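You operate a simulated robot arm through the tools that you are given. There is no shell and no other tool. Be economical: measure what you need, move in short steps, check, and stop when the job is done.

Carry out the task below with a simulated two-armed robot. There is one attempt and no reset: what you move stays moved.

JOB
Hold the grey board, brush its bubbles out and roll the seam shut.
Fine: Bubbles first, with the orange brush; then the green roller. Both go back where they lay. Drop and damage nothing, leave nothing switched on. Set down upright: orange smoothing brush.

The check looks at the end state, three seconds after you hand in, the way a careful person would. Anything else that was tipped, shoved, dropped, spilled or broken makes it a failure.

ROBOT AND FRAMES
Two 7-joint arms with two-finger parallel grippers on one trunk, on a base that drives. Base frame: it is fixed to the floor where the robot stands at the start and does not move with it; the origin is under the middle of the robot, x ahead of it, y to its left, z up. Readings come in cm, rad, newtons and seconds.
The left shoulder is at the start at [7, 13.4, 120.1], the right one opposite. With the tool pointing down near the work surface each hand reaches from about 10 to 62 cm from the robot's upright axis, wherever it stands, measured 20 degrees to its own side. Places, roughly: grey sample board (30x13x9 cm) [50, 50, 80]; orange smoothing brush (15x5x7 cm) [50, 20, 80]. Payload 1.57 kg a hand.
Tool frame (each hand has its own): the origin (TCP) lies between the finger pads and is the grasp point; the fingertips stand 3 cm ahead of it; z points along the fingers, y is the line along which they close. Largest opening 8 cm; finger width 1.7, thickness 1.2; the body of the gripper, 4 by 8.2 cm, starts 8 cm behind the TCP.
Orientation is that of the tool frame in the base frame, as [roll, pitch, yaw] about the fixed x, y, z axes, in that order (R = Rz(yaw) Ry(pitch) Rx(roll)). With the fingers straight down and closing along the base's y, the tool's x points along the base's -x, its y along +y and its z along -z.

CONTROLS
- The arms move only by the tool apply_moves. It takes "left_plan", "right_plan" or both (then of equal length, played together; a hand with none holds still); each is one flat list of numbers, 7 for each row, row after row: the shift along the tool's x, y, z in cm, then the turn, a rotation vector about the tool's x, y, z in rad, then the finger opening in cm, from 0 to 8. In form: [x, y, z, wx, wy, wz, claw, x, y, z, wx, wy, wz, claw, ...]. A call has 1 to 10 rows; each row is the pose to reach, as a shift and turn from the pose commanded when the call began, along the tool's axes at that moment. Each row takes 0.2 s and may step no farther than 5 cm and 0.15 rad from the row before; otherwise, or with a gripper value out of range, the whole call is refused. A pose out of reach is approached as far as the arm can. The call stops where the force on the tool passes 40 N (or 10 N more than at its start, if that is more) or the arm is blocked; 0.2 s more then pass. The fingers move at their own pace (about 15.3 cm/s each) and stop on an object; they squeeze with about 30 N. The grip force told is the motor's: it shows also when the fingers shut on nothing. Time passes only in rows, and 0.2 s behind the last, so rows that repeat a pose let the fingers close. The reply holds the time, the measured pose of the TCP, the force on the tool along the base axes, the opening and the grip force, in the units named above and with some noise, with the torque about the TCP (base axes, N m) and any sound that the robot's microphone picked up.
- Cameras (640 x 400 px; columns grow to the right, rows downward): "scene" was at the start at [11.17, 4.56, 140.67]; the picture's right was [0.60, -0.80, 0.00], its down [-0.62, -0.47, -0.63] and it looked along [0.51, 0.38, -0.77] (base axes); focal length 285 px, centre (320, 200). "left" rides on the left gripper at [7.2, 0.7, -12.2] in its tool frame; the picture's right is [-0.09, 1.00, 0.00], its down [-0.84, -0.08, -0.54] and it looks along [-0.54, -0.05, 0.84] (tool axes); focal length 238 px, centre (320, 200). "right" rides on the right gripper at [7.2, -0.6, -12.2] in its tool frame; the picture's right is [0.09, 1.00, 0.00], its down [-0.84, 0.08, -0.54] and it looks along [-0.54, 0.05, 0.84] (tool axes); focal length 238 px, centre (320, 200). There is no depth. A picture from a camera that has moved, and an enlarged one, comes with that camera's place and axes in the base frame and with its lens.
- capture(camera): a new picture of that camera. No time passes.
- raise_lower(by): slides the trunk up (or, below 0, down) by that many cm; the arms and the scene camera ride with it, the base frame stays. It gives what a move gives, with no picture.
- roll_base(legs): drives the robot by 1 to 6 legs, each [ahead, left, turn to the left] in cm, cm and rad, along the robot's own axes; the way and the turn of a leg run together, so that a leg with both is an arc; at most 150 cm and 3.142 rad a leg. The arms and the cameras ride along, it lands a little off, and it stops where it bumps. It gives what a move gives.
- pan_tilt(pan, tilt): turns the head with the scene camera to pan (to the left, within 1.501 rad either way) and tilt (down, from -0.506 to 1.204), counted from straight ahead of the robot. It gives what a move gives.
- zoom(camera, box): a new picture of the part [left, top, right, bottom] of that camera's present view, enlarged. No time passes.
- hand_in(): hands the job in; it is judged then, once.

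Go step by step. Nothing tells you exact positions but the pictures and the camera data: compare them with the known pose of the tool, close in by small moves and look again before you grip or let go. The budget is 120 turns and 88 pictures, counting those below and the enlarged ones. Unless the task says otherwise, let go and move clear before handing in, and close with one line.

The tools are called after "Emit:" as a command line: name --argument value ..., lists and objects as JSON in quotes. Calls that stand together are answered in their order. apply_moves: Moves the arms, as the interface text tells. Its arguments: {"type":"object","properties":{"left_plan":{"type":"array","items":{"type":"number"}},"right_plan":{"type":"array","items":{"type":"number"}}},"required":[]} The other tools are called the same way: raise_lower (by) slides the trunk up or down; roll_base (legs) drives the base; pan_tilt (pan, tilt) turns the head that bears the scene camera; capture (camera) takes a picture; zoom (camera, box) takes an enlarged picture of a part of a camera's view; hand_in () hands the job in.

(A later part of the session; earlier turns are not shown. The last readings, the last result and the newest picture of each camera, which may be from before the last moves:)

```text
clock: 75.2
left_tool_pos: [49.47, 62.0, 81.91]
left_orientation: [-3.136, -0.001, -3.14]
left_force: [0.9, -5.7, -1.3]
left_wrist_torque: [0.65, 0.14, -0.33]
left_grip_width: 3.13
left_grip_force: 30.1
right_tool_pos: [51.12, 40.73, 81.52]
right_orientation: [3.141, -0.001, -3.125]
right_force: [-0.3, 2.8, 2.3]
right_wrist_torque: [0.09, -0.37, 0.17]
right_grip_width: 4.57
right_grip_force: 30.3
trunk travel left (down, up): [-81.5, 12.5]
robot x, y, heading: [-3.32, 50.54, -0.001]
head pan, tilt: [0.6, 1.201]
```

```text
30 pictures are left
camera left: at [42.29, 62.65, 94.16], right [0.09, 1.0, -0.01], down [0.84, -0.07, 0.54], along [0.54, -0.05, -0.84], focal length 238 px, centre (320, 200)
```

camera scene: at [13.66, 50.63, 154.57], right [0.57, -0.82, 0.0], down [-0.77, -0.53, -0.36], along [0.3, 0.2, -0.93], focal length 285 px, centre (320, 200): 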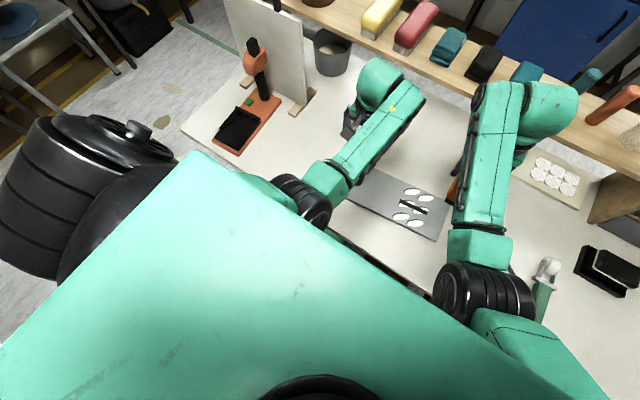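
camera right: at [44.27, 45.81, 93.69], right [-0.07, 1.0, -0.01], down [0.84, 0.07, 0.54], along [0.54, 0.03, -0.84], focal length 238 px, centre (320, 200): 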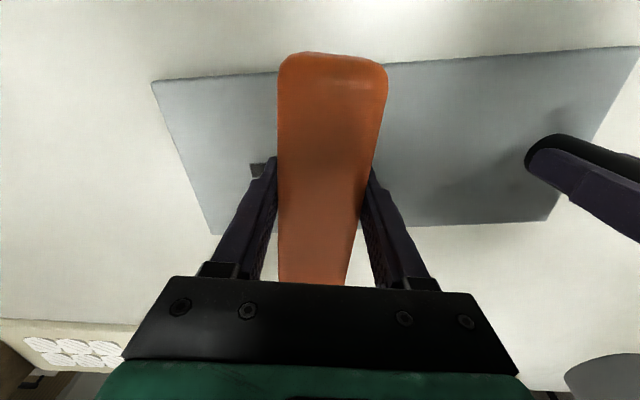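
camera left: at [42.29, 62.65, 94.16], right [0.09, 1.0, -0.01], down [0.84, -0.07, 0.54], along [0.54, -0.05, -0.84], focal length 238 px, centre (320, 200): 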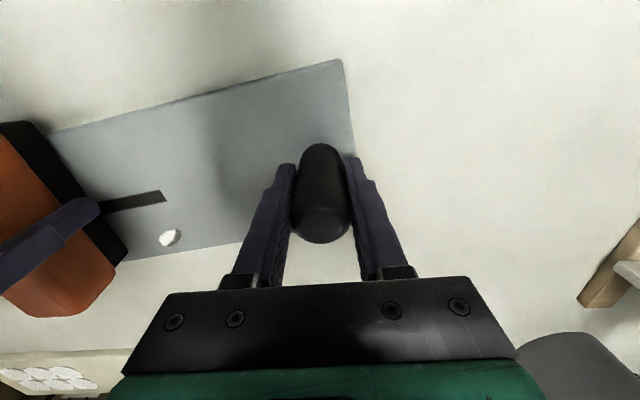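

Only one bubble remains, near (56, 47). Another pair of strokes slightly farther out.

Emit:
apply_moves --right_plan '[-0.3, 1.2, 0, 0, 0, 0, 0, -0.5, 2.4, 0, 0, 0, 0, 0, -0.6, 3.6, 0, 0, 0, 0, 0, -0.6, 4.8, 0, 0, 0, 0, 0, -0.6, 6.0, 0, 0, 0, 0, 0, -0.6, 4.8, 0, 0, 0, 0, 0, -0.6, 3.6, 0, 0, 0, 0, 0, -0.6, 4.8, 0, 0, 0, 0, 0, -0.6, 6.0, 0, 0, 0, 0, 0, -0.6, 4.8, 0, 0, 0, 0, 0]'

Emit:
apply_moves --right_plan '[0, -1.2, 0, 0, 0, 0, 0, 0, -2.4, 0, 0, 0, 0, 0, 0, -3.6, 0, 0, 0, 0, 0, 0, -4.4, 0, 0, 0, 0, 0]'

Emit:
capture --camera "left"

```text
clock: 77.3
left_tool_pos: [49.53, 62.03, 81.92]
left_orientation: [-3.138, 0.0, -3.14]
left_force: [1.7, 1.8, 4.2]
left_wrist_torque: [0.44, -0.14, -0.08]
left_grip_width: 3.11
left_grip_force: 30.4
right_tool_pos: [51.75, 45.7, 81.62]
right_orientation: [-3.14, 0.002, -3.126]
right_force: [-0.5, 0.7, -2.0]
right_wrist_torque: [-0.03, 0.0, 0.04]
right_grip_width: 4.57
right_grip_force: 29.7
right hand out of reach, approached as far as the arm can: row 4, 5, 9
trunk travel left (down, up): [-81.5, 12.5]
robot x, y, heading: [-3.59, 50.43, 0.001]
head pan, tilt: [0.6, 1.201]
```

```text
clock: 78.3
left_tool_pos: [49.46, 62.14, 82.01]
left_orientation: [-3.135, -0.003, -3.139]
left_force: [-1.1, -2.1, 3.5]
left_wrist_torque: [0.24, -0.25, -0.09]
left_grip_width: 3.13
left_grip_force: 30.5
right_tool_pos: [51.98, 43.84, 81.8]
right_orientation: [3.129, 0.008, -3.102]
right_force: [0.5, -0.1, -2.4]
right_wrist_torque: [0.01, 0.01, 0.01]
right_grip_width: 4.58
right_grip_force: 29.3
right hand out of reach, approached as far as the arm can: row 3, 4
trunk travel left (down, up): [-81.5, 12.5]
robot x, y, heading: [-2.87, 50.68, 0.0]
head pan, tilt: [0.6, 1.201]
```

```text
29 pictures are left
camera left: at [42.26, 62.69, 94.16], right [0.09, 1.0, -0.01], down [0.84, -0.07, 0.54], along [0.54, -0.05, -0.84], focal length 238 px, centre (320, 200)
```

left: 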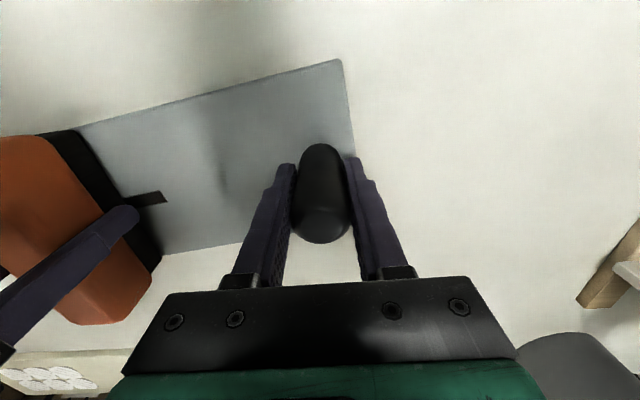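

The last bubble isn't visible now; I lift the brush and back off to verify.

Emit:
apply_moves --right_plan '[0.3, 0, -1, 0, 0, 0, 0, 0.6, -0.7, -2, 0, 0, 0, 0, 0.9, -2, -3, 0.01, 0, -0.01, 0, 0.9, -4, -4, 0.012, 0, -0.02, 0, 0.9, -6, -5, 0.012, 0, -0.02, 0, 0.9, -8, -6, 0.012, 0.0, -0.02, 0, 0.9, -8, -6, 0.012, 0, -0.02, 0]'

Emit:
zoom --camera "left" --box '[0, 50, 360, 275]'

```text
clock: 80.0
left_tool_pos: [49.41, 62.06, 81.89]
left_orientation: [-3.134, -0.002, -3.139]
left_force: [-2.0, -0.8, 3.4]
left_wrist_torque: [0.29, 0.22, 0.06]
left_grip_width: 3.13
left_grip_force: 29.7
right_tool_pos: [50.61, 33.17, 87.62]
right_orientation: [-3.127, -0.002, -3.107]
right_force: [-0.3, -0.1, -2.5]
right_wrist_torque: [-0.01, 0.03, -0.02]
right_grip_width: 4.58
right_grip_force: 30.0
right hand out of reach, approached as far as the arm can: row 1, 2, 3, 4
trunk travel left (down, up): [-81.5, 12.5]
robot x, y, heading: [-2.9, 51.05, 0.001]
head pan, tilt: [0.6, 1.201]
```

```text
1.78 times, centred on (180, 162) of left
camera zoom: at [42.26, 62.72, 94.15], right [0.09, 1.0, 0.0], down [0.84, -0.07, 0.54], along [0.54, -0.05, -0.84], focal length 424 px, centre (569, 267)
```

zoom: 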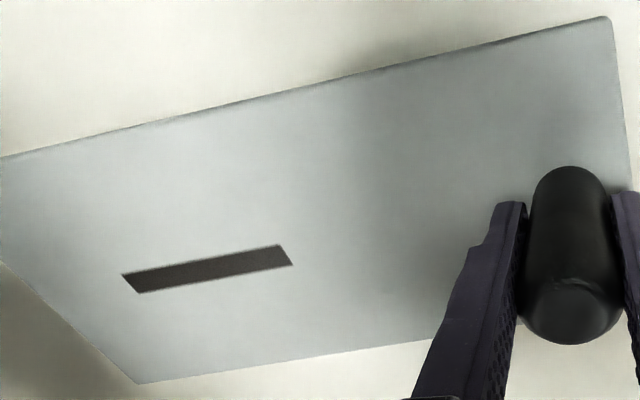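

All six bubbles are gone and the seam strip lies from about (51.8, 40.4) to (51.1, 48.6). Now I carry the brush back to its place at (47.7, 19.6).

Emit:
apply_moves --right_plan '[0.4, -1.5, 0, -0.007, 0, 0, 0, 0.8, -3.5, 0, -0.0146, 0, 0.004, 0, 1.2, -5.5, 0, -0.0146, 0, 0.004, 0, 1.6, -7.5, 0, -0.0146, 0, 0.004, 0, 2.0, -9.5, 0, -0.0146, 0, 0.004, 0, 2.4, -11.5, 0, -0.0146, 0, 0.004, 0, 2.8, -13, 0, -0.0146, 0, 0.004, 0, 2.9, -13.5, 0, -0.0146, 0, 0.004, 0, 2.9, -13.5, 0, -0.0146, 0, 0.004, 0]'

Emit:
capture --camera "right"

```text
clock: 82.0
left_tool_pos: [49.6, 62.04, 81.95]
left_orientation: [-3.137, -0.002, -3.14]
left_force: [-1.2, -0.8, 1.3]
left_wrist_torque: [0.28, 0.07, -0.01]
left_grip_width: 3.13
left_grip_force: 30.1
right_tool_pos: [48.44, 19.63, 87.77]
right_orientation: [3.14, 0.0, -3.11]
right_force: [-0.7, 0.0, -2.6]
right_wrist_torque: [0.0, 0.03, 0.0]
right_grip_width: 4.61
right_grip_force: 30.2
trunk travel left (down, up): [-81.5, 12.5]
robot x, y, heading: [-3.23, 50.77, 0.003]
head pan, tilt: [0.6, 1.201]
```

```text
27 pictures are left
camera right: at [41.35, 18.7, 99.9], right [-0.12, 0.99, 0.0], down [0.83, 0.1, 0.54], along [0.54, 0.07, -0.84], focal length 238 px, centre (320, 200)
```

right: 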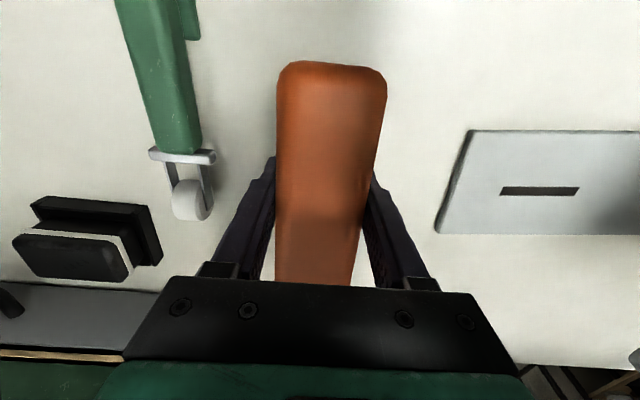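

I adjust 0.9 cm back in x and lower the brush to just above the table.

Emit:
apply_moves --right_plan '[0.4, 0, 1.5, 0, 0, 0, 0, 0.9, 0, 3, 0, 0, 0, 0, 0.9, 0, 4.5, 0, 0, 0, 0, 0.9, 0, 6, 0, 0, 0, 0, 0.9, 0, 6.8, 0, 0, 0, 0, 0.9, 0, 7.1, 0, 0, 0, 0, 0.9, 0, 7.1, 0, 0, 0, 0]'

Emit:
apply_moves --right_plan '[0, 0, 0.1, 0, 0, 0, 0, 0, 0, 0.2, 0, 0, 0, 0, 0, 0, 0.2, 0, 0, 0, 0]'

```text
clock: 83.5
left_tool_pos: [49.47, 62.06, 81.89]
left_orientation: [-3.136, -0.003, -3.139]
left_force: [-1.0, 0.4, 2.7]
left_wrist_torque: [0.26, -0.02, -0.07]
left_grip_width: 3.14
left_grip_force: 30.3
right_tool_pos: [47.62, 19.6, 80.69]
right_orientation: [3.14, 0.001, -3.113]
right_force: [0.2, 0.2, -1.9]
right_wrist_torque: [-0.01, 0.01, -0.03]
right_grip_width: 4.56
right_grip_force: 29.9
trunk travel left (down, up): [-81.5, 12.5]
robot x, y, heading: [-3.75, 50.27, 0.004]
head pan, tilt: [0.6, 1.201]
```

```text
clock: 84.3
left_tool_pos: [49.39, 62.08, 81.95]
left_orientation: [-3.137, -0.002, -3.139]
left_force: [-0.4, -0.4, 3.6]
left_wrist_torque: [0.33, 0.02, -0.03]
left_grip_width: 3.15
left_grip_force: 30.3
right_tool_pos: [47.68, 19.51, 80.41]
right_orientation: [3.14, -0.001, -3.111]
right_force: [-0.4, 0.1, -3.0]
right_wrist_torque: [-0.03, 0.0, 0.0]
right_grip_width: 4.59
right_grip_force: 30.2
trunk travel left (down, up): [-81.5, 12.5]
robot x, y, heading: [-3.46, 50.85, 0.001]
head pan, tilt: [0.6, 1.201]
```

Emit:
apply_moves --right_plan '[0, 0, 0.1, 0, 0, 0, 0, 0, 0, 0.15, 0, 0, 0, 0, 0, 0, 0.15, 0, 0, 0, 0]'

Emit:
apply_moves --right_plan '[0, 0, 0.1, 0, 0, 0, 0, 0, 0, 0.1, 0, 0, 0, 0]'

```text
clock: 85.2
left_tool_pos: [49.48, 62.08, 81.95]
left_orientation: [-3.137, -0.002, -3.14]
left_force: [-0.4, -0.2, 2.3]
left_wrist_torque: [0.27, -0.03, -0.09]
left_grip_width: 3.14
left_grip_force: 30.7
right_tool_pos: [47.64, 19.59, 80.3]
right_orientation: [3.139, -0.001, -3.11]
right_force: [-0.6, -0.8, -2.0]
right_wrist_torque: [0.02, 0.08, 0.01]
right_grip_width: 4.6
right_grip_force: 30.1
trunk travel left (down, up): [-81.5, 12.5]
robot x, y, heading: [-3.64, 50.58, 0.0]
head pan, tilt: [0.6, 1.201]
```

```text
clock: 85.8
left_tool_pos: [49.37, 62.17, 81.96]
left_orientation: [-3.137, -0.001, -3.14]
left_force: [0.1, 0.4, -0.6]
left_wrist_torque: [0.21, -0.08, -0.04]
left_grip_width: 3.12
left_grip_force: 30.1
right_tool_pos: [47.8, 19.65, 80.29]
right_orientation: [-3.141, 0.001, -3.11]
right_force: [0.3, -2.1, 5.4]
right_wrist_torque: [-0.08, 0.49, 0.06]
right_grip_width: 4.57
right_grip_force: 29.5
trunk travel left (down, up): [-81.5, 12.5]
robot x, y, heading: [-3.24, 50.8, 0.002]
head pan, tilt: [0.6, 1.201]
```

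The brush rests on the table. I open both hands and raise them clear.

Emit:
apply_moves --left_plan '[0, 0, 0, 0, 0, 0, 5, 0, 0, 0, 0, 0, 0, 8, 0, 0, 0, 0, 0, 0, 8, 0, 0, -2, 0, 0, 0, 8, 0, 0, -4, 0, 0, 0, 8, 0, 0, -6, 0, 0, 0, 8, 0, 0, -8, 0, 0, 0, 8, 0, 0, -8, 0, 0, 0, 8]' --right_plan '[0, 0, 0, 0, 0, 0, 5.5, 0, 0, 0, 0, 0, 0, 8, 0, 0, 0, 0, 0, 0, 8, 0, 0, -2, 0, 0, 0, 8, 0, 0, -5, 0, 0, 0, 8, 0, 0, -8, 0, 0, 0, 8, 0, 0, -11, 0, 0, 0, 8, 0, 0, -11, 0, 0, 0, 8]'

Emit:
capture --camera "right"

```text
clock: 87.5
left_tool_pos: [49.58, 62.28, 89.85]
left_orientation: [-3.135, -0.001, -3.14]
left_force: [0.2, -1.5, 0.0]
left_wrist_torque: [0.02, -0.02, 0.0]
left_grip_width: 7.99
left_grip_force: 0.1
right_tool_pos: [47.69, 19.77, 91.2]
right_orientation: [3.14, -0.001, -3.11]
right_force: [-0.7, -0.1, 0.5]
right_wrist_torque: [0.01, 0.03, -0.04]
right_grip_width: 8.02
right_grip_force: 0.0
trunk travel left (down, up): [-81.5, 12.5]
robot x, y, heading: [-3.12, 50.56, -0.001]
head pan, tilt: [0.6, 1.201]
```

```text
26 pictures are left
camera right: at [40.5, 18.76, 103.38], right [-0.12, 0.99, 0.0], down [0.83, 0.1, 0.54], along [0.54, 0.07, -0.84], focal length 238 px, centre (320, 200)
```

right: 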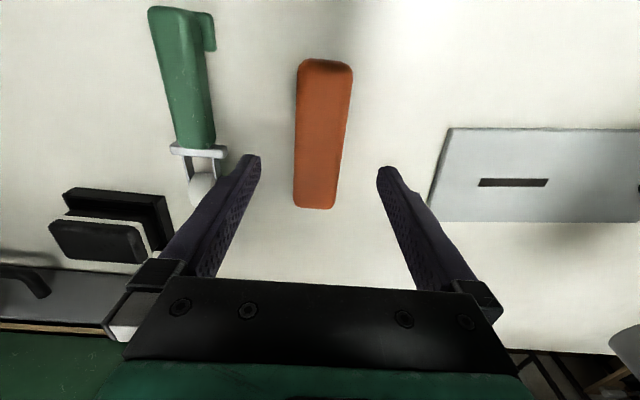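

The brush stands upright in its original place. Next I drive right 12 cm to reach the green roller.

Emit:
roll_base --legs '[[0, -12, 0]]'

Emit:
capture --camera "right"

Emit:
pan_tilt --pan -0.5 --tilt 0.95

Emit:
capture --camera "scene"

```text
clock: 88.8
left_tool_pos: [49.47, 50.33, 89.86]
left_orientation: [-3.135, -0.001, -3.138]
left_force: [-0.2, 0.1, 0.6]
left_wrist_torque: [0.0, 0.0, 0.0]
left_grip_width: 8.0
left_grip_force: 0.0
right_tool_pos: [47.73, 7.78, 91.19]
right_orientation: [-3.141, 0.0, -3.111]
right_force: [-1.5, 1.2, 0.4]
right_wrist_torque: [-0.01, 0.01, 0.01]
right_grip_width: 7.98
right_grip_force: 0.0
trunk travel left (down, up): [-81.5, 12.5]
robot x, y, heading: [-3.47, 38.44, 0.001]
head pan, tilt: [0.6, 1.201]
```

```text
25 pictures are left
camera right: at [40.52, 6.87, 103.4], right [-0.12, 0.99, 0.0], down [0.83, 0.1, 0.54], along [0.54, 0.07, -0.84], focal length 238 px, centre (320, 200)
```

right: 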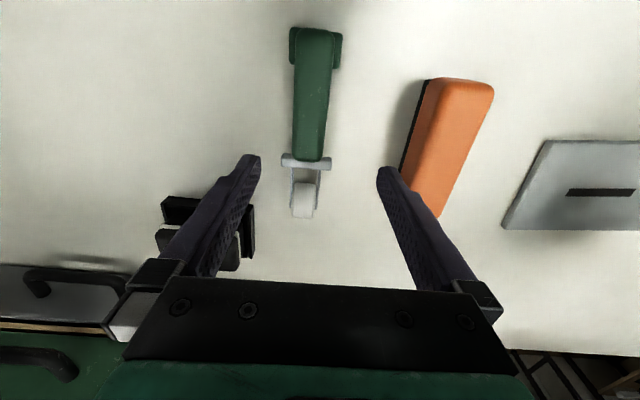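

```text
clock: 90.1
left_tool_pos: [49.48, 50.06, 89.87]
left_orientation: [-3.137, -0.002, -3.138]
left_force: [0.3, 0.5, -0.2]
left_wrist_torque: [-0.01, -0.01, 0.01]
left_grip_width: 7.99
left_grip_force: 0.0
right_tool_pos: [47.74, 7.64, 91.17]
right_orientation: [3.139, -0.001, -3.111]
right_force: [-0.2, 0.5, 0.1]
right_wrist_torque: [-0.01, -0.01, -0.01]
right_grip_width: 7.98
right_grip_force: 0.0
trunk travel left (down, up): [-81.5, 12.5]
robot x, y, heading: [-3.28, 38.45, 0.003]
head pan, tilt: [-0.499, 0.949]
```

```text
24 pictures are left
camera scene: at [8.22, 35.1, 144.19], right [-0.48, -0.88, 0.0], down [-0.72, 0.39, -0.58], along [0.51, -0.28, -0.81], focal length 285 px, centre (320, 200)
```

scene: 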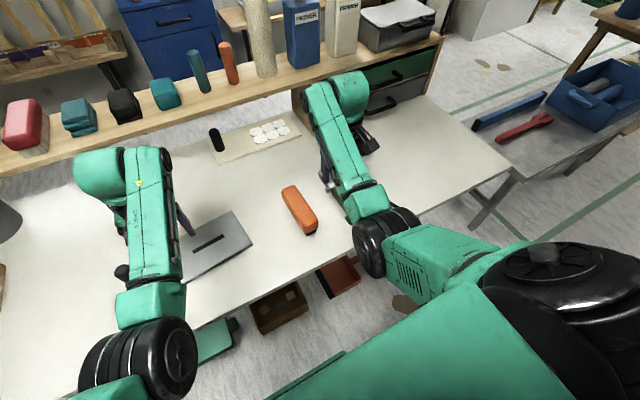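

The roller's handle runs x 39.8–50.6 at y≈6.7, top near z 80.4. I descend over it with open fingers and check.

Emit:
apply_moves --right_plan '[0.6, -0.5, 2, 0, 0, 0, 8, 1.2, -1, 4.5, 0, 0, 0, 8, 1.2, -1, 7, 0, 0, 0, 8, 1.2, -1, 9, 0, 0, 0, 8, 1.2, -1, 10.4, 0, 0, 0, 8, 1.2, -1, 10.4, 0, 0, 0, 8]'

Emit:
capture --camera "right"

```text
clock: 91.5
left_tool_pos: [49.5, 50.26, 89.85]
left_orientation: [-3.136, -0.002, -3.137]
left_force: [0.4, -0.2, 0.0]
left_wrist_torque: [-0.03, -0.02, 0.01]
left_grip_width: 7.99
left_grip_force: 0.1
right_tool_pos: [46.51, 6.62, 80.86]
right_orientation: [3.141, 0.001, -3.109]
right_force: [0.7, -0.4, 0.7]
right_wrist_torque: [0.0, 0.0, 0.0]
right_grip_width: 8.02
right_grip_force: 0.0
trunk travel left (down, up): [-81.5, 12.5]
robot x, y, heading: [-3.41, 38.86, 0.005]
head pan, tilt: [-0.499, 0.949]
```

```text
23 pictures are left
camera right: at [39.33, 5.74, 92.9], right [-0.12, 0.99, 0.0], down [0.83, 0.1, 0.54], along [0.54, 0.07, -0.84], focal length 238 px, centre (320, 200)
```

right: 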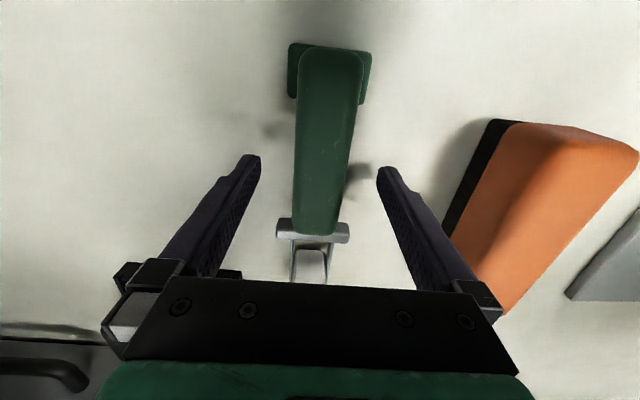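

The handle is centred between the fingers. I go down 1.1 cm and close.

Emit:
apply_moves --right_plan '[0, 0.25, 0.6, 0, 0, 0, 8, 0, 0.25, 1.2, 0, 0, 0, 8, 0, 0.25, 1.2, 0, 0, 0, 8, 0, 0.25, 1.2, 0, 0, 0, 5, 0, 0.25, 1.2, 0, 0, 0, 2, 0, 0.25, 1.2, 0, 0, 0, 0, 0, 0.25, 1.2, 0, 0, 0, 0]'

Emit:
apply_moves --right_plan '[0, 0, -0.4, 0, 0, 0, 0, 0, 0, -1, 0, 0, 0, 0, 0, 0, -2, 0, 0, 0, 0, 0, 0, -2, 0, 0, 0, 0]'

Emit:
capture --camera "right"

```text
clock: 93.1
left_tool_pos: [49.49, 50.21, 89.88]
left_orientation: [-3.137, -0.001, -3.137]
left_force: [-0.9, 0.8, 0.1]
left_wrist_torque: [0.0, 0.02, 0.01]
left_grip_width: 8.01
left_grip_force: 0.1
right_tool_pos: [46.48, 6.96, 79.71]
right_orientation: [-3.141, 0.001, -3.11]
right_force: [0.6, -0.4, 1.6]
right_wrist_torque: [-0.05, 0.06, -0.06]
right_grip_width: 3.32
right_grip_force: 30.2
trunk travel left (down, up): [-81.5, 12.5]
robot x, y, heading: [-3.13, 38.21, 0.005]
head pan, tilt: [-0.499, 0.949]
```

```text
clock: 94.1
left_tool_pos: [49.62, 50.16, 89.88]
left_orientation: [-3.136, -0.003, -3.138]
left_force: [0.1, 0.1, -0.4]
left_wrist_torque: [0.02, -0.04, 0.01]
left_grip_width: 7.97
left_grip_force: 0.1
right_tool_pos: [46.59, 6.83, 81.65]
right_orientation: [3.141, 0.001, -3.11]
right_force: [-1.0, 0.6, -1.9]
right_wrist_torque: [-0.03, 0.04, -0.01]
right_grip_width: 3.34
right_grip_force: 29.5
trunk travel left (down, up): [-81.5, 12.5]
robot x, y, heading: [-3.31, 38.83, 0.003]
head pan, tilt: [-0.499, 0.949]
```

```text
22 pictures are left
camera right: at [39.36, 5.94, 93.72], right [-0.12, 0.99, 0.0], down [0.83, 0.1, 0.54], along [0.54, 0.07, -0.84], focal length 238 px, centre (320, 200)
```

right: 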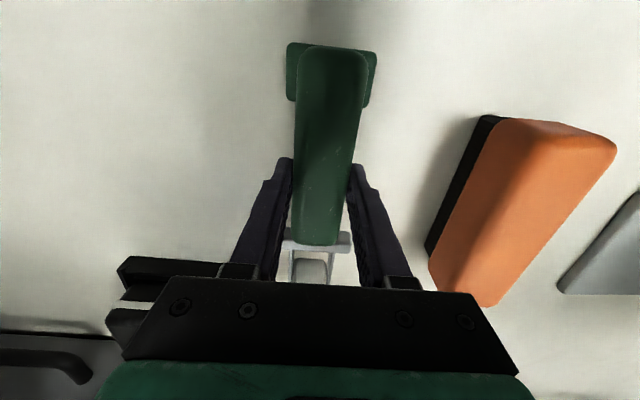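

The roller is held (return pose (46.5, 6.9, 79.7)). I lift it higher, then begin turning it so the wheel points left along the seam.

Emit:
apply_moves --right_plan '[0, 0, -1.5, 0, 0, 0, 0, 0, 0, -3, 0, 0, 0, 0, 0, 0, -4.5, 0, 0, 0, 0, 0, 0, -6, 0, 0, 0, 0, -0.3, 0, -7.5, 0, 0, 0, 0, -1, 0, -8.5, 0, 0, 0, 0, -1, 0, -8.5, 0, 0, 0, 0]'

Emit:
apply_moves --right_plan '[0, 0, 0, 0, 0, -0.12, 0, 0, 0, 0, 0, 0, -0.24, 0, 0, 0, 0, 0, 0, -0.36, 0, 0, 0, 0, 0, 0, -0.48, 0, 0, 0, 0, 0, 0, -0.6, 0, 0, 0, 0, 0, 0, -0.72, 0, 0, 0, 0, 0, 0, -0.8, 0, 0, 0, 0, 0, 0, -0.8, 0]'

```text
clock: 95.7
left_tool_pos: [49.47, 50.27, 90.02]
left_orientation: [-3.137, -0.003, -3.137]
left_force: [0.2, -0.1, 0.1]
left_wrist_torque: [0.0, 0.0, 0.01]
left_grip_width: 7.97
left_grip_force: 0.1
right_tool_pos: [47.45, 6.85, 90.07]
right_orientation: [3.139, 0.0, -3.11]
right_force: [0.0, -1.0, -0.8]
right_wrist_torque: [0.03, 0.02, 0.01]
right_grip_width: 3.34
right_grip_force: 30.2
trunk travel left (down, up): [-81.5, 12.5]
robot x, y, heading: [-3.4, 38.81, -0.003]
head pan, tilt: [-0.499, 0.949]
```

```text
clock: 97.5
left_tool_pos: [49.53, 50.19, 89.95]
left_orientation: [-3.136, 0.0, -3.139]
left_force: [-0.3, -0.9, -0.4]
left_wrist_torque: [-0.03, -0.01, 0.01]
left_grip_width: 7.98
left_grip_force: 0.0
right_tool_pos: [47.5, 6.81, 90.22]
right_orientation: [-3.141, -0.001, -2.309]
right_force: [0.2, 0.5, -1.9]
right_wrist_torque: [-0.04, 0.04, -0.03]
right_grip_width: 3.32
right_grip_force: 29.5
trunk travel left (down, up): [-81.5, 12.5]
robot x, y, heading: [-3.05, 38.87, 0.005]
head pan, tilt: [-0.499, 0.949]
```

The turn works; I complete it.

Emit:
apply_moves --right_plan '[0, 0, 0, 0, 0, -0.12, 0, 0, 0, 0, 0, 0, -0.24, 0, 0, 0, 0, 0, 0, -0.36, 0, 0, 0, 0, 0, 0, -0.48, 0, 0, 0, 0, 0, 0, -0.6, 0, 0, 0, 0, 0, 0, -0.72, 0, 0, 0, 0, 0, 0, -0.81, 0, 0, 0, 0, 0, 0, -0.81, 0]'

Emit:
capture --camera "right"

```text
clock: 99.3
left_tool_pos: [49.6, 50.16, 89.95]
left_orientation: [-3.137, -0.001, -3.138]
left_force: [-0.3, 0.3, 0.6]
left_wrist_torque: [0.03, 0.01, 0.03]
left_grip_width: 8.01
left_grip_force: 0.1
right_tool_pos: [47.44, 6.92, 90.07]
right_orientation: [-3.141, 0.001, -1.499]
right_force: [-0.3, 0.3, -0.9]
right_wrist_torque: [-0.04, 0.01, -0.03]
right_grip_width: 3.33
right_grip_force: 29.8
trunk travel left (down, up): [-81.5, 12.5]
robot x, y, heading: [-3.33, 39.14, 0.001]
head pan, tilt: [-0.499, 0.949]
```

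```text
21 pictures are left
camera right: at [48.72, -0.22, 102.24], right [-0.99, -0.16, 0.0], down [-0.14, 0.83, 0.54], along [-0.09, 0.54, -0.84], focal length 238 px, centre (320, 200)
```

right: 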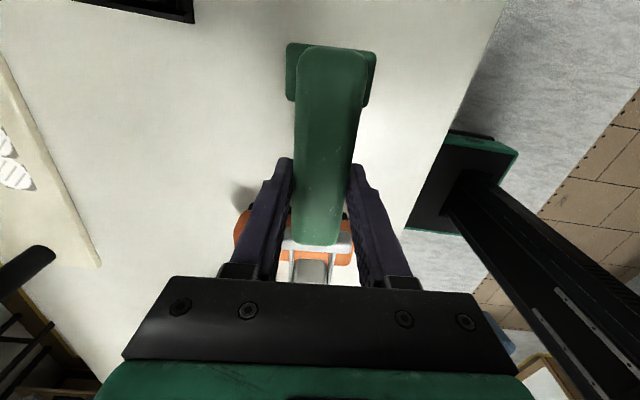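

The roller now points along +y. I drive back left 12 cm so the left hand is over the post again.

Emit:
roll_base --legs '[[0, 11.9, 0]]'

Emit:
capture --camera "left"

```text
clock: 100.5
left_tool_pos: [49.62, 61.91, 89.97]
left_orientation: [-3.139, -0.001, -3.141]
left_force: [0.6, 0.3, 0.2]
left_wrist_torque: [-0.01, 0.0, 0.0]
left_grip_width: 7.99
left_grip_force: 0.0
right_tool_pos: [47.49, 18.53, 90.03]
right_orientation: [-3.141, -0.001, -1.503]
right_force: [0.1, -0.2, -2.0]
right_wrist_torque: [-0.01, -0.02, 0.0]
right_grip_width: 3.36
right_grip_force: 29.9
trunk travel left (down, up): [-81.5, 12.5]
robot x, y, heading: [-3.79, 50.29, -0.002]
head pan, tilt: [-0.499, 0.949]
```

```text
20 pictures are left
camera left: at [42.37, 62.51, 102.12], right [0.09, 1.0, 0.0], down [0.84, -0.07, 0.54], along [0.54, -0.05, -0.84], focal length 238 px, centre (320, 200)
```

left: 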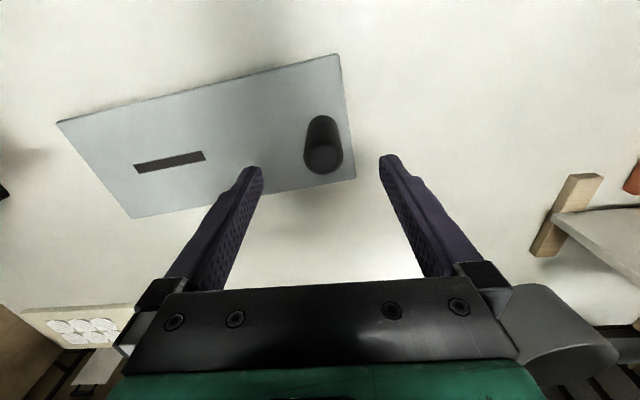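

Down onto the post and grip; the right hand also advances toward the start of the seam.

Emit:
apply_moves --left_plan '[0.1, 0.1, 2, 0, 0, 0, 8, 0.1, 0.1, 4, 0, 0, 0, 8, 0.1, 0.1, 6, 0, 0, 0, 8, 0.1, 0.1, 8, 0, 0, 0, 8, 0.1, 0.1, 8, 0, 0, 0, 8, 0.1, 0.1, 8, 0, 0, 0, 5, 0.1, 0.1, 8, 0, 0, 0, 0, 0.1, 0.1, 8, 0, 0, 0, 0, 0.1, 0.1, 8, 0, 0, 0, 0]' --right_plan '[-1.5, -0.7, 0, 0, 0, 0, 0, -3, -1.4, 0, 0, 0, 0, 0, -4.5, -2.1, 0, 0, 0, 0, 0, -6, -2.8, 0, 0, 0, 0, 0, -7.5, -3.5, 0, 0, 0, 0, 0, -9, -4.2, 0, 0, 0, 0, 0, -10.5, -4.8, 0, 0, 0, 0, 0, -10.9, -4.8, 0, 0, 0, 0, 0, -10.9, -4.8, 0, 0, 0, 0, 0]'

Emit:
capture --camera "left"

Emit:
capture --camera "right"

```text
clock: 102.5
left_tool_pos: [49.45, 62.01, 81.95]
left_orientation: [-3.136, -0.002, -3.139]
left_force: [-0.1, 1.0, 0.3]
left_wrist_torque: [0.22, -0.02, 0.01]
left_grip_width: 3.11
left_grip_force: 29.6
right_tool_pos: [51.51, 29.88, 90.1]
right_orientation: [-3.14, 0.001, -1.502]
right_force: [1.0, 0.4, -1.5]
right_wrist_torque: [-0.05, 0.04, -0.01]
right_grip_width: 3.32
right_grip_force: 29.4
trunk travel left (down, up): [-81.5, 12.5]
robot x, y, heading: [-3.39, 50.67, -0.001]
head pan, tilt: [-0.499, 0.949]
```

```text
19 pictures are left
camera left: at [42.27, 62.7, 94.14], right [0.09, 1.0, 0.0], down [0.84, -0.07, 0.54], along [0.54, -0.05, -0.84], focal length 238 px, centre (320, 200)
```

left: 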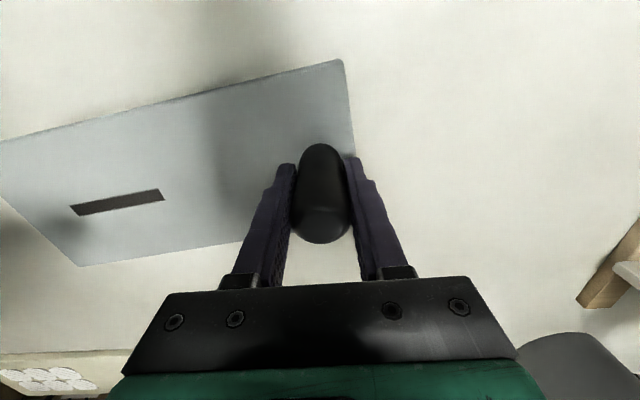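

```text
18 pictures are left
camera right: at [52.67, 22.71, 102.24], right [-0.99, -0.16, 0.0], down [-0.13, 0.83, 0.54], along [-0.09, 0.54, -0.84], focal length 238 px, centre (320, 200)
```

right: 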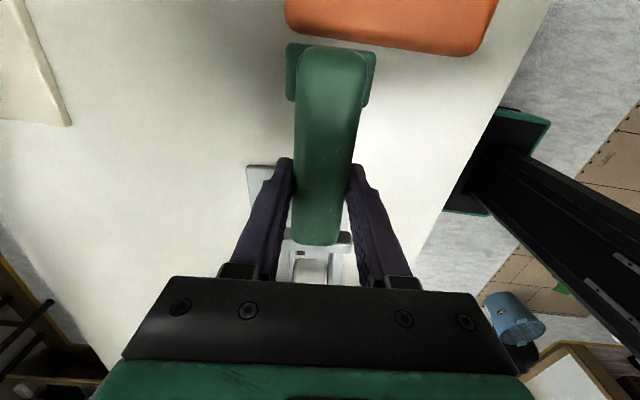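

The board is held; the wheel sits about 10.5 cm ahead of the hand. I shift +1 in x to line up with the seam, keep the foot clear of the brush (hand y≥30.5), and lower.

Emit:
apply_moves --right_plan '[-0.6, -1.04, 0, 0, 0, 0, 0, -0.6, -1.04, 2, 0, 0, 0, 0, -0.6, -1.04, 4, 0, 0, 0, 0, -0.6, -1.04, 6, 0, 0, 0, 0, -0.6, -1.04, 7.5, 0, 0, 0, 0, -0.6, -1.04, 8.5, 0, 0, 0, 0, -0.6, -1.04, 8.5, 0, 0, 0, 0]'

Emit:
zoom --camera "left" --box '[0, 100, 280, 300]'

Emit:
capture --camera "right"

```text
clock: 104.2
left_tool_pos: [49.47, 62.05, 81.89]
left_orientation: [-3.137, -0.002, -3.141]
left_force: [1.0, -0.6, -0.3]
left_wrist_torque: [0.17, -0.05, -0.01]
left_grip_width: 3.15
left_grip_force: 29.6
right_tool_pos: [52.54, 30.41, 81.57]
right_orientation: [3.14, 0.002, -1.501]
right_force: [-0.1, 0.6, -1.2]
right_wrist_torque: [-0.02, -0.03, -0.02]
right_grip_width: 3.34
right_grip_force: 29.9
trunk travel left (down, up): [-81.5, 12.5]
robot x, y, heading: [-3.18, 50.59, -0.001]
head pan, tilt: [-0.499, 0.949]
```

```text
2.00 times, centred on (140, 200) of left
camera zoom: at [42.27, 62.68, 94.14], right [0.09, 1.0, -0.01], down [0.84, -0.07, 0.54], along [0.54, -0.05, -0.84], focal length 477 px, centre (680, 200)
```

zoom: 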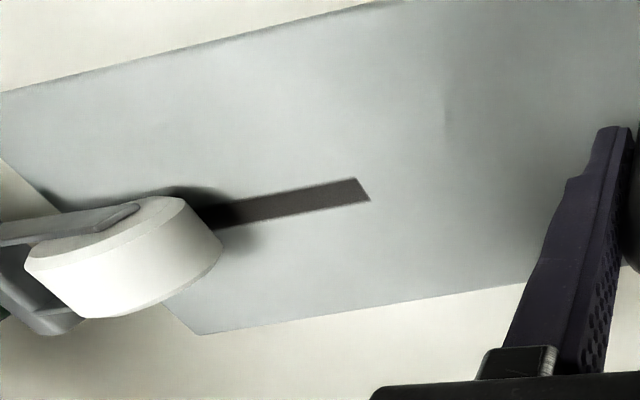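

```text
16 pictures are left
camera right: at [53.68, 23.4, 93.76], right [-0.99, -0.16, 0.0], down [-0.13, 0.83, 0.54], along [-0.09, 0.54, -0.84], focal length 238 px, centre (320, 200)
```

right: 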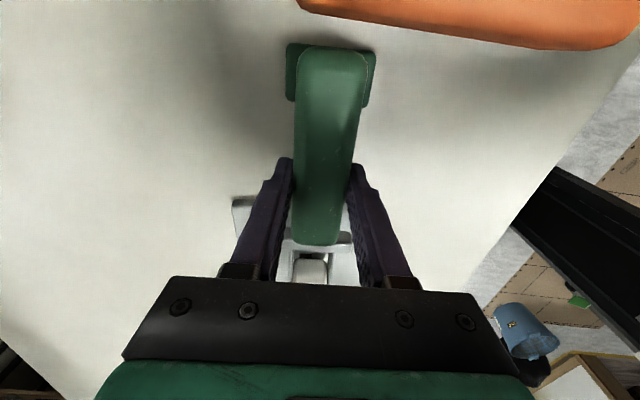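

The wheel is slightly to the near side of the seam, so I shift +0.6 in x, back 0.4 in y, and lower to contact.

Emit:
apply_moves --right_plan '[0.4, -0.6, 0, 0, 0, 0, 0, 0.4, -0.6, 0.2, 0, 0, 0, 0, 0.4, -0.6, 0.4, 0, 0, 0, 0, 0.4, -0.6, 0.4, 0, 0, 0, 0]'

Emit:
apply_moves --right_plan '[0, 0, 0.1, 0, 0, 0, 0, 0, 0, 0.2, 0, 0, 0, 0, 0, 0, 0.2, 0, 0, 0, 0]'

```text
clock: 105.2
left_tool_pos: [49.44, 62.05, 82.01]
left_orientation: [-3.136, -0.003, -3.139]
left_force: [0.4, 1.0, 0.1]
left_wrist_torque: [0.25, -0.05, -0.03]
left_grip_width: 3.12
left_grip_force: 30.6
right_tool_pos: [53.23, 30.08, 81.41]
right_orientation: [3.141, 0.002, -1.501]
right_force: [0.7, 0.2, -1.8]
right_wrist_torque: [-0.01, 0.0, -0.01]
right_grip_width: 3.33
right_grip_force: 30.0
trunk travel left (down, up): [-81.5, 12.5]
robot x, y, heading: [-3.3, 50.27, 0.002]
head pan, tilt: [-0.499, 0.949]
```

```text
clock: 106.0
left_tool_pos: [49.42, 62.1, 81.93]
left_orientation: [-3.137, -0.002, -3.139]
left_force: [0.0, 0.3, 0.5]
left_wrist_torque: [0.19, -0.05, -0.01]
left_grip_width: 3.13
left_grip_force: 30.4
right_tool_pos: [53.24, 30.12, 81.14]
right_orientation: [3.141, 0.001, -1.503]
right_force: [-0.8, -0.7, -1.7]
right_wrist_torque: [0.0, 0.0, -0.03]
right_grip_width: 3.32
right_grip_force: 29.9
trunk travel left (down, up): [-81.5, 12.5]
robot x, y, heading: [-3.48, 50.61, 0.003]
head pan, tilt: [-0.499, 0.949]
```

Emit:
apply_moves --right_plan '[0, 0, 0.1, 0, 0, 0, 0, 0, 0, 0.2, 0, 0, 0, 0, 0, 0, 0.2, 0, 0, 0, 0]'

Emit:
apply_moves --right_plan '[0, 0, 0.1, 0, 0, 0, 0, 0, 0, 0.15, 0, 0, 0, 0]'

```text
clock: 106.8
left_tool_pos: [49.44, 61.94, 81.84]
left_orientation: [-3.138, -0.001, -3.141]
left_force: [0.6, 0.0, -0.3]
left_wrist_torque: [0.73, -0.04, -0.06]
left_grip_width: 3.13
left_grip_force: 30.0
right_tool_pos: [53.14, 30.14, 80.86]
right_orientation: [3.139, 0.003, -1.501]
right_force: [-0.3, -0.6, 0.6]
right_wrist_torque: [0.23, 0.02, -0.02]
right_grip_width: 3.33
right_grip_force: 29.7
trunk travel left (down, up): [-81.5, 12.5]
robot x, y, heading: [-3.36, 50.51, 0.003]
head pan, tilt: [-0.499, 0.949]
```

```text
clock: 107.3
left_tool_pos: [49.39, 62.02, 82.04]
left_orientation: [-3.136, -0.002, -3.138]
left_force: [-0.7, -0.8, -4.8]
left_wrist_torque: [0.74, -0.02, 0.07]
left_grip_width: 3.11
left_grip_force: 29.7
right_tool_pos: [53.22, 30.02, 80.77]
right_orientation: [-3.14, 0.003, -1.502]
right_force: [-0.4, -0.3, 8.0]
right_wrist_torque: [0.96, 0.11, 0.02]
right_grip_width: 3.32
right_grip_force: 29.9
trunk travel left (down, up): [-81.5, 12.5]
robot x, y, heading: [-3.27, 50.25, 0.001]
head pan, tilt: [-0.499, 0.949]
```

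The wheel presses the board with about 10 N. I roll along the seam.

Emit:
apply_moves --right_plan '[-0.8, 0, 0.03, 0, 0, 0, 0, -1.6, 0, 0.03, 0, 0, 0, 0, -2.4, 0, 0.03, 0, 0, 0, 0, -3.2, 0, 0.03, 0, 0, 0, 0, -4, 0, 0.03, 0, 0, 0, 0, -4.8, 0, 0.03, 0, 0, 0, 0, -5.6, 0, 0.03, 0, 0, 0, 0, -6.4, 0, 0.03, 0, 0, 0, 0, -7.2, 0, 0.03, 0, 0, 0, 0, -8, 0, 0.03, 0, 0, 0, 0]'

Emit:
capture --camera "left"

```text
clock: 109.5
left_tool_pos: [49.31, 62.01, 82.01]
left_orientation: [-3.136, -0.002, -3.139]
left_force: [-1.0, -0.3, -4.1]
left_wrist_torque: [0.7, 0.22, -0.1]
left_grip_width: 3.1
left_grip_force: 30.5
right_tool_pos: [52.58, 38.15, 80.68]
right_orientation: [3.14, -0.001, -1.502]
right_force: [-0.2, 0.3, 2.9]
right_wrist_torque: [0.36, -0.03, -0.07]
right_grip_width: 3.34
right_grip_force: 30.3
trunk travel left (down, up): [-81.5, 12.5]
robot x, y, heading: [-3.28, 50.48, 0.0]
head pan, tilt: [-0.499, 0.949]
```

```text
15 pictures are left
camera left: at [42.28, 62.71, 94.14], right [0.09, 1.0, -0.01], down [0.84, -0.07, 0.54], along [0.54, -0.05, -0.84], focal length 238 px, centre (320, 200)
```

left: 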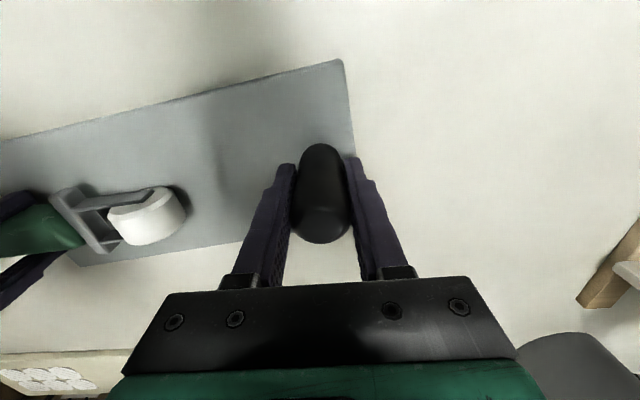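

The wheel has passed the seam's end. I roll back with slightly more pressure, then look.

Emit:
apply_moves --right_plan '[0.8, 0, 0.07, 0, 0, 0, 0, 1.6, 0, 0.07, 0, 0, 0, 0, 2.4, 0, 0.07, 0, 0, 0, 0, 3.2, 0, 0.07, 0, 0, 0, 0, 4, 0, 0.07, 0, 0, 0, 0, 4.8, 0, 0.07, 0, 0, 0, 0, 5.6, 0, 0.07, 0, 0, 0, 0, 6.4, 0, 0.07, 0, 0, 0, 0, 7.2, 0, 0.07, 0, 0, 0, 0, 8.1, 0, 0.07, 0, 0, 0, 0]'

Emit:
zoom --camera "left" --box '[0, 100, 280, 300]'

```text
clock: 111.8
left_tool_pos: [49.38, 62.03, 81.9]
left_orientation: [-3.136, -0.002, -3.14]
left_force: [-1.8, -0.5, -2.5]
left_wrist_torque: [0.7, 0.04, -0.26]
left_grip_width: 3.14
left_grip_force: 30.0
right_tool_pos: [53.19, 30.01, 80.66]
right_orientation: [3.141, 0.002, -1.502]
right_force: [0.5, 0.9, 2.8]
right_wrist_torque: [0.45, 0.0, -0.12]
right_grip_width: 3.39
right_grip_force: 29.7
trunk travel left (down, up): [-81.5, 12.5]
robot x, y, heading: [-3.4, 50.43, -0.0]
head pan, tilt: [-0.499, 0.949]
```

```text
2.00 times, centred on (140, 200) of left
camera zoom: at [42.25, 62.7, 94.15], right [0.09, 1.0, -0.01], down [0.84, -0.07, 0.54], along [0.54, -0.05, -0.84], focal length 477 px, centre (680, 200)
```

zoom: 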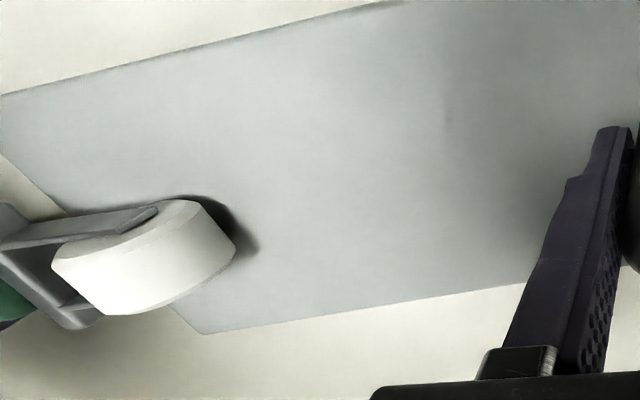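

The visible part of the seam is closed. I lift the roller and back away to inspect the starting end.

Emit:
apply_moves --right_plan '[0, 0, -1, 0, 0, 0, 0, 0, 0, -3, 0, 0, 0, 0, 0, 0, -5, 0, 0, 0, 0, 0, 0, -7, 0, 0, 0, 0, 0, 0, -9.3, 0, 0, 0, 0, 2, 0, -9.3, 0, 0, 0, 0, 4, 0, -9.3, 0, 0, 0, 0, 6, 0, -9.3, 0, 0, 0, 0, 6, 0, -9.3, 0, 0, 0, 0]'

Emit:
zoom --camera "left" --box '[0, 100, 280, 300]'

```text
clock: 113.8
left_tool_pos: [49.41, 62.02, 81.92]
left_orientation: [-3.135, -0.003, -3.14]
left_force: [0.8, -0.7, 0.1]
left_wrist_torque: [0.22, -0.07, -0.05]
left_grip_width: 3.15
left_grip_force: 29.9
right_tool_pos: [53.5, 24.07, 89.94]
right_orientation: [3.141, 0.001, -1.503]
right_force: [0.2, -0.3, -1.5]
right_wrist_torque: [-0.02, -0.03, -0.01]
right_grip_width: 3.31
right_grip_force: 30.4
trunk travel left (down, up): [-81.5, 12.5]
robot x, y, heading: [-3.29, 50.9, 0.002]
head pan, tilt: [-0.499, 0.949]
```

```text
2.00 times, centred on (140, 200) of left
camera zoom: at [42.26, 62.68, 94.15], right [0.09, 1.0, -0.01], down [0.84, -0.07, 0.54], along [0.54, -0.05, -0.84], focal length 477 px, centre (680, 200)
```

zoom: 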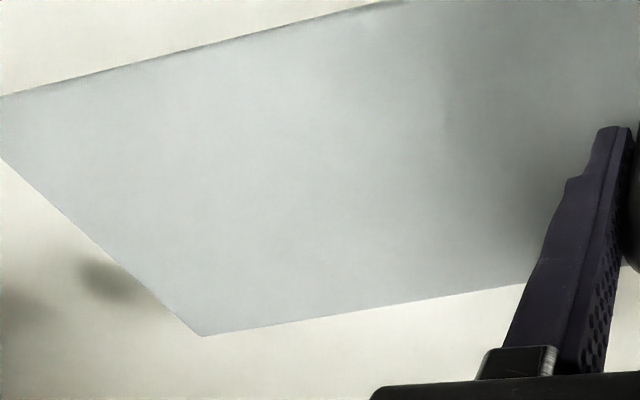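

The seam is completely shut. I release the post, raise the left hand, and drive right to return the roller.

Emit:
apply_moves --left_plan '[0, 0, 0, 0, 0, 0, 5, 0, 0, 0, 0, 0, 0, 8, 0, 0, 0, 0, 0, 0, 8, 0, 0, -2, 0, 0, 0, 8, 0, 0, -4, 0, 0, 0, 8, 0, 0, -6, 0, 0, 0, 8, 0, 0, -8, 0, 0, 0, 8, 0, 0, -10, 0, 0, 0, 8, 0, 0, -10, 0, 0, 0, 8]' --right_plan '[0.7, 0.6, 0, 0, 0, 0, 0, 1.4, 1.2, 0, 0, 0, 0, 0, 2.1, 1.8, 0, 0, 0, 0, 0, 2.8, 2.4, 0, 0, 0, 0, 0, 3.5, 3, 0, 0, 0, 0, 0, 4.2, 3.6, 0, 0, 0, 0, 0, 5, 4.2, 0, 0, 0, 0, 0, 5.3, 5, 0, 0, 0, 0, 0, 5.3, 5.5, 0, 0, 0, 0, 0]'

Emit:
roll_base --legs '[[0, -12, 0]]'

Emit:
apply_moves --right_plan '[0, 0, 0, 0, 0, 0.12, 0, 0, 0, 0, 0, 0, 0.24, 0, 0, 0, 0, 0, 0, 0.36, 0, 0, 0, 0, 0, 0, 0.48, 0, 0, 0, 0, 0, 0, 0.6, 0, 0, 0, 0, 0, 0, 0.72, 0, 0, 0, 0, 0, 0, 0.8, 0, 0, 0, 0, 0, 0, 0.8, 0]'

Emit:
apply_moves --right_plan '[0, 0, 0, 0, 0, 0.12, 0, 0, 0, 0, 0, 0, 0.24, 0, 0, 0, 0, 0, 0, 0.36, 0, 0, 0, 0, 0, 0, 0.48, 0, 0, 0, 0, 0, 0, 0.6, 0, 0, 0, 0, 0, 0, 0.72, 0, 0, 0, 0, 0, 0, 0.807, 0, 0, 0, 0, 0, 0, 0.807, 0]'

Emit:
capture --camera "right"

```text
clock: 115.8
left_tool_pos: [49.34, 62.13, 92.11]
left_orientation: [-3.137, -0.002, -3.14]
left_force: [-0.4, 0.3, 0.0]
left_wrist_torque: [0.02, 0.0, -0.02]
left_grip_width: 7.99
left_grip_force: 0.1
right_tool_pos: [48.39, 18.45, 89.82]
right_orientation: [-3.14, 0.002, -1.501]
right_force: [-0.4, -0.4, -1.2]
right_wrist_torque: [-0.02, -0.02, 0.03]
right_grip_width: 3.32
right_grip_force: 30.6
trunk travel left (down, up): [-81.5, 12.5]
robot x, y, heading: [-3.3, 50.42, 0.001]
head pan, tilt: [-0.499, 0.949]
```

```text
clock: 117.0
left_tool_pos: [49.48, 50.35, 91.93]
left_orientation: [-3.136, 0.0, -3.141]
left_force: [-0.4, -0.6, 0.2]
left_wrist_torque: [-0.01, 0.02, 0.01]
left_grip_width: 8.0
left_grip_force: 0.1
right_tool_pos: [48.54, 6.62, 90.02]
right_orientation: [3.141, 0.0, -1.5]
right_force: [0.7, 0.8, -3.1]
right_wrist_torque: [-0.01, 0.0, -0.02]
right_grip_width: 3.33
right_grip_force: 29.8
trunk travel left (down, up): [-81.5, 12.5]
robot x, y, heading: [-3.27, 39.1, 0.005]
head pan, tilt: [-0.499, 0.949]
```

```text
clock: 118.8
left_tool_pos: [49.58, 50.13, 91.94]
left_orientation: [-3.136, -0.003, -3.14]
left_force: [-0.4, 0.1, 0.6]
left_wrist_torque: [-0.02, 0.05, 0.01]
left_grip_width: 7.98
left_grip_force: 0.0
right_tool_pos: [48.38, 6.49, 89.91]
right_orientation: [3.14, 0.0, -2.303]
right_force: [0.0, -0.5, -0.9]
right_wrist_torque: [0.0, 0.03, 0.04]
right_grip_width: 3.31
right_grip_force: 30.1
trunk travel left (down, up): [-81.5, 12.5]
robot x, y, heading: [-2.98, 38.57, -0.001]
head pan, tilt: [-0.499, 0.949]
```

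```text
clock: 120.6
left_tool_pos: [49.32, 50.21, 91.97]
left_orientation: [-3.134, -0.002, -3.139]
left_force: [0.1, 0.6, 0.0]
left_wrist_torque: [-0.01, -0.04, 0.02]
left_grip_width: 8.02
left_grip_force: 0.1
right_tool_pos: [48.51, 6.57, 89.92]
right_orientation: [3.139, 0.001, -3.11]
right_force: [1.5, -1.2, -1.3]
right_wrist_torque: [0.0, 0.01, 0.0]
right_grip_width: 3.33
right_grip_force: 30.0
trunk travel left (down, up): [-81.5, 12.5]
robot x, y, heading: [-3.21, 39.02, -0.002]
head pan, tilt: [-0.499, 0.949]
```

```text
12 pictures are left
camera right: at [41.31, 5.67, 101.99], right [-0.12, 0.99, 0.0], down [0.83, 0.1, 0.54], along [0.54, 0.07, -0.84], focal length 238 px, centre (320, 200)
```

right: 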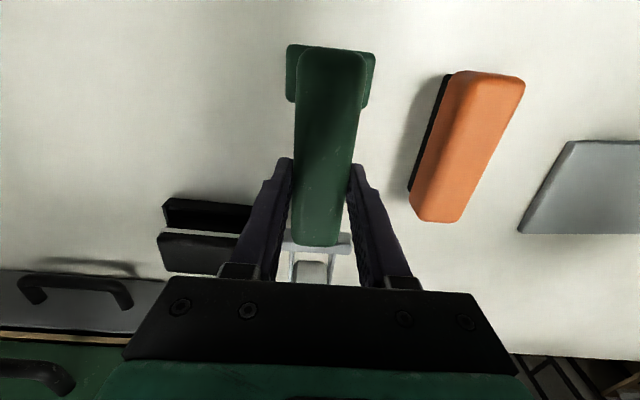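

The roller sits in the hand as when picked up. I move over its place and lower it to just above the table.

Emit:
apply_moves --right_plan '[1, 0.2, 1, 0, 0, 0, 0, 2, 0.4, 3, 0, 0, 0, 0, 2, 0.4, 5, 0, 0, 0, 0, 2, 0.4, 7, 0, 0, 0, 0, 2, 0.4, 8.5, 0, 0, 0, 0, 2, 0.4, 9.5, 0, 0, 0, 0, 2, 0.4, 10, 0, 0, 0, 0, 2, 0.4, 10, 0, 0, 0, 0]'

Emit:
apply_moves --right_plan '[0, 0, 0.1, 0, 0, 0, 0, 0, 0, 0.15, 0, 0, 0, 0]'

```text
clock: 122.4
left_tool_pos: [49.5, 50.25, 92.02]
left_orientation: [-3.136, -0.002, -3.14]
left_force: [-0.1, -0.3, -0.9]
left_wrist_torque: [-0.02, -0.04, -0.01]
left_grip_width: 8.02
left_grip_force: 0.1
right_tool_pos: [46.51, 6.89, 79.86]
right_orientation: [3.139, 0.0, -3.108]
right_force: [-0.6, -0.7, -1.0]
right_wrist_torque: [-0.01, 0.03, 0.01]
right_grip_width: 3.35
right_grip_force: 30.1
trunk travel left (down, up): [-81.5, 12.5]
robot x, y, heading: [-3.32, 38.2, -0.004]
head pan, tilt: [-0.499, 0.949]
```

```text
clock: 123.0
left_tool_pos: [49.43, 50.22, 91.95]
left_orientation: [-3.137, -0.001, -3.14]
left_force: [1.2, -0.7, -0.4]
left_wrist_torque: [-0.02, 0.03, -0.04]
left_grip_width: 8.02
left_grip_force: 0.0
right_tool_pos: [46.44, 6.93, 79.89]
right_orientation: [-3.141, 0.002, -3.109]
right_force: [0.8, 0.1, 2.4]
right_wrist_torque: [-0.11, 0.31, 0.06]
right_grip_width: 3.34
right_grip_force: 29.7
trunk travel left (down, up): [-81.5, 12.5]
robot x, y, heading: [-2.92, 38.59, 0.002]
head pan, tilt: [-0.499, 0.949]
```

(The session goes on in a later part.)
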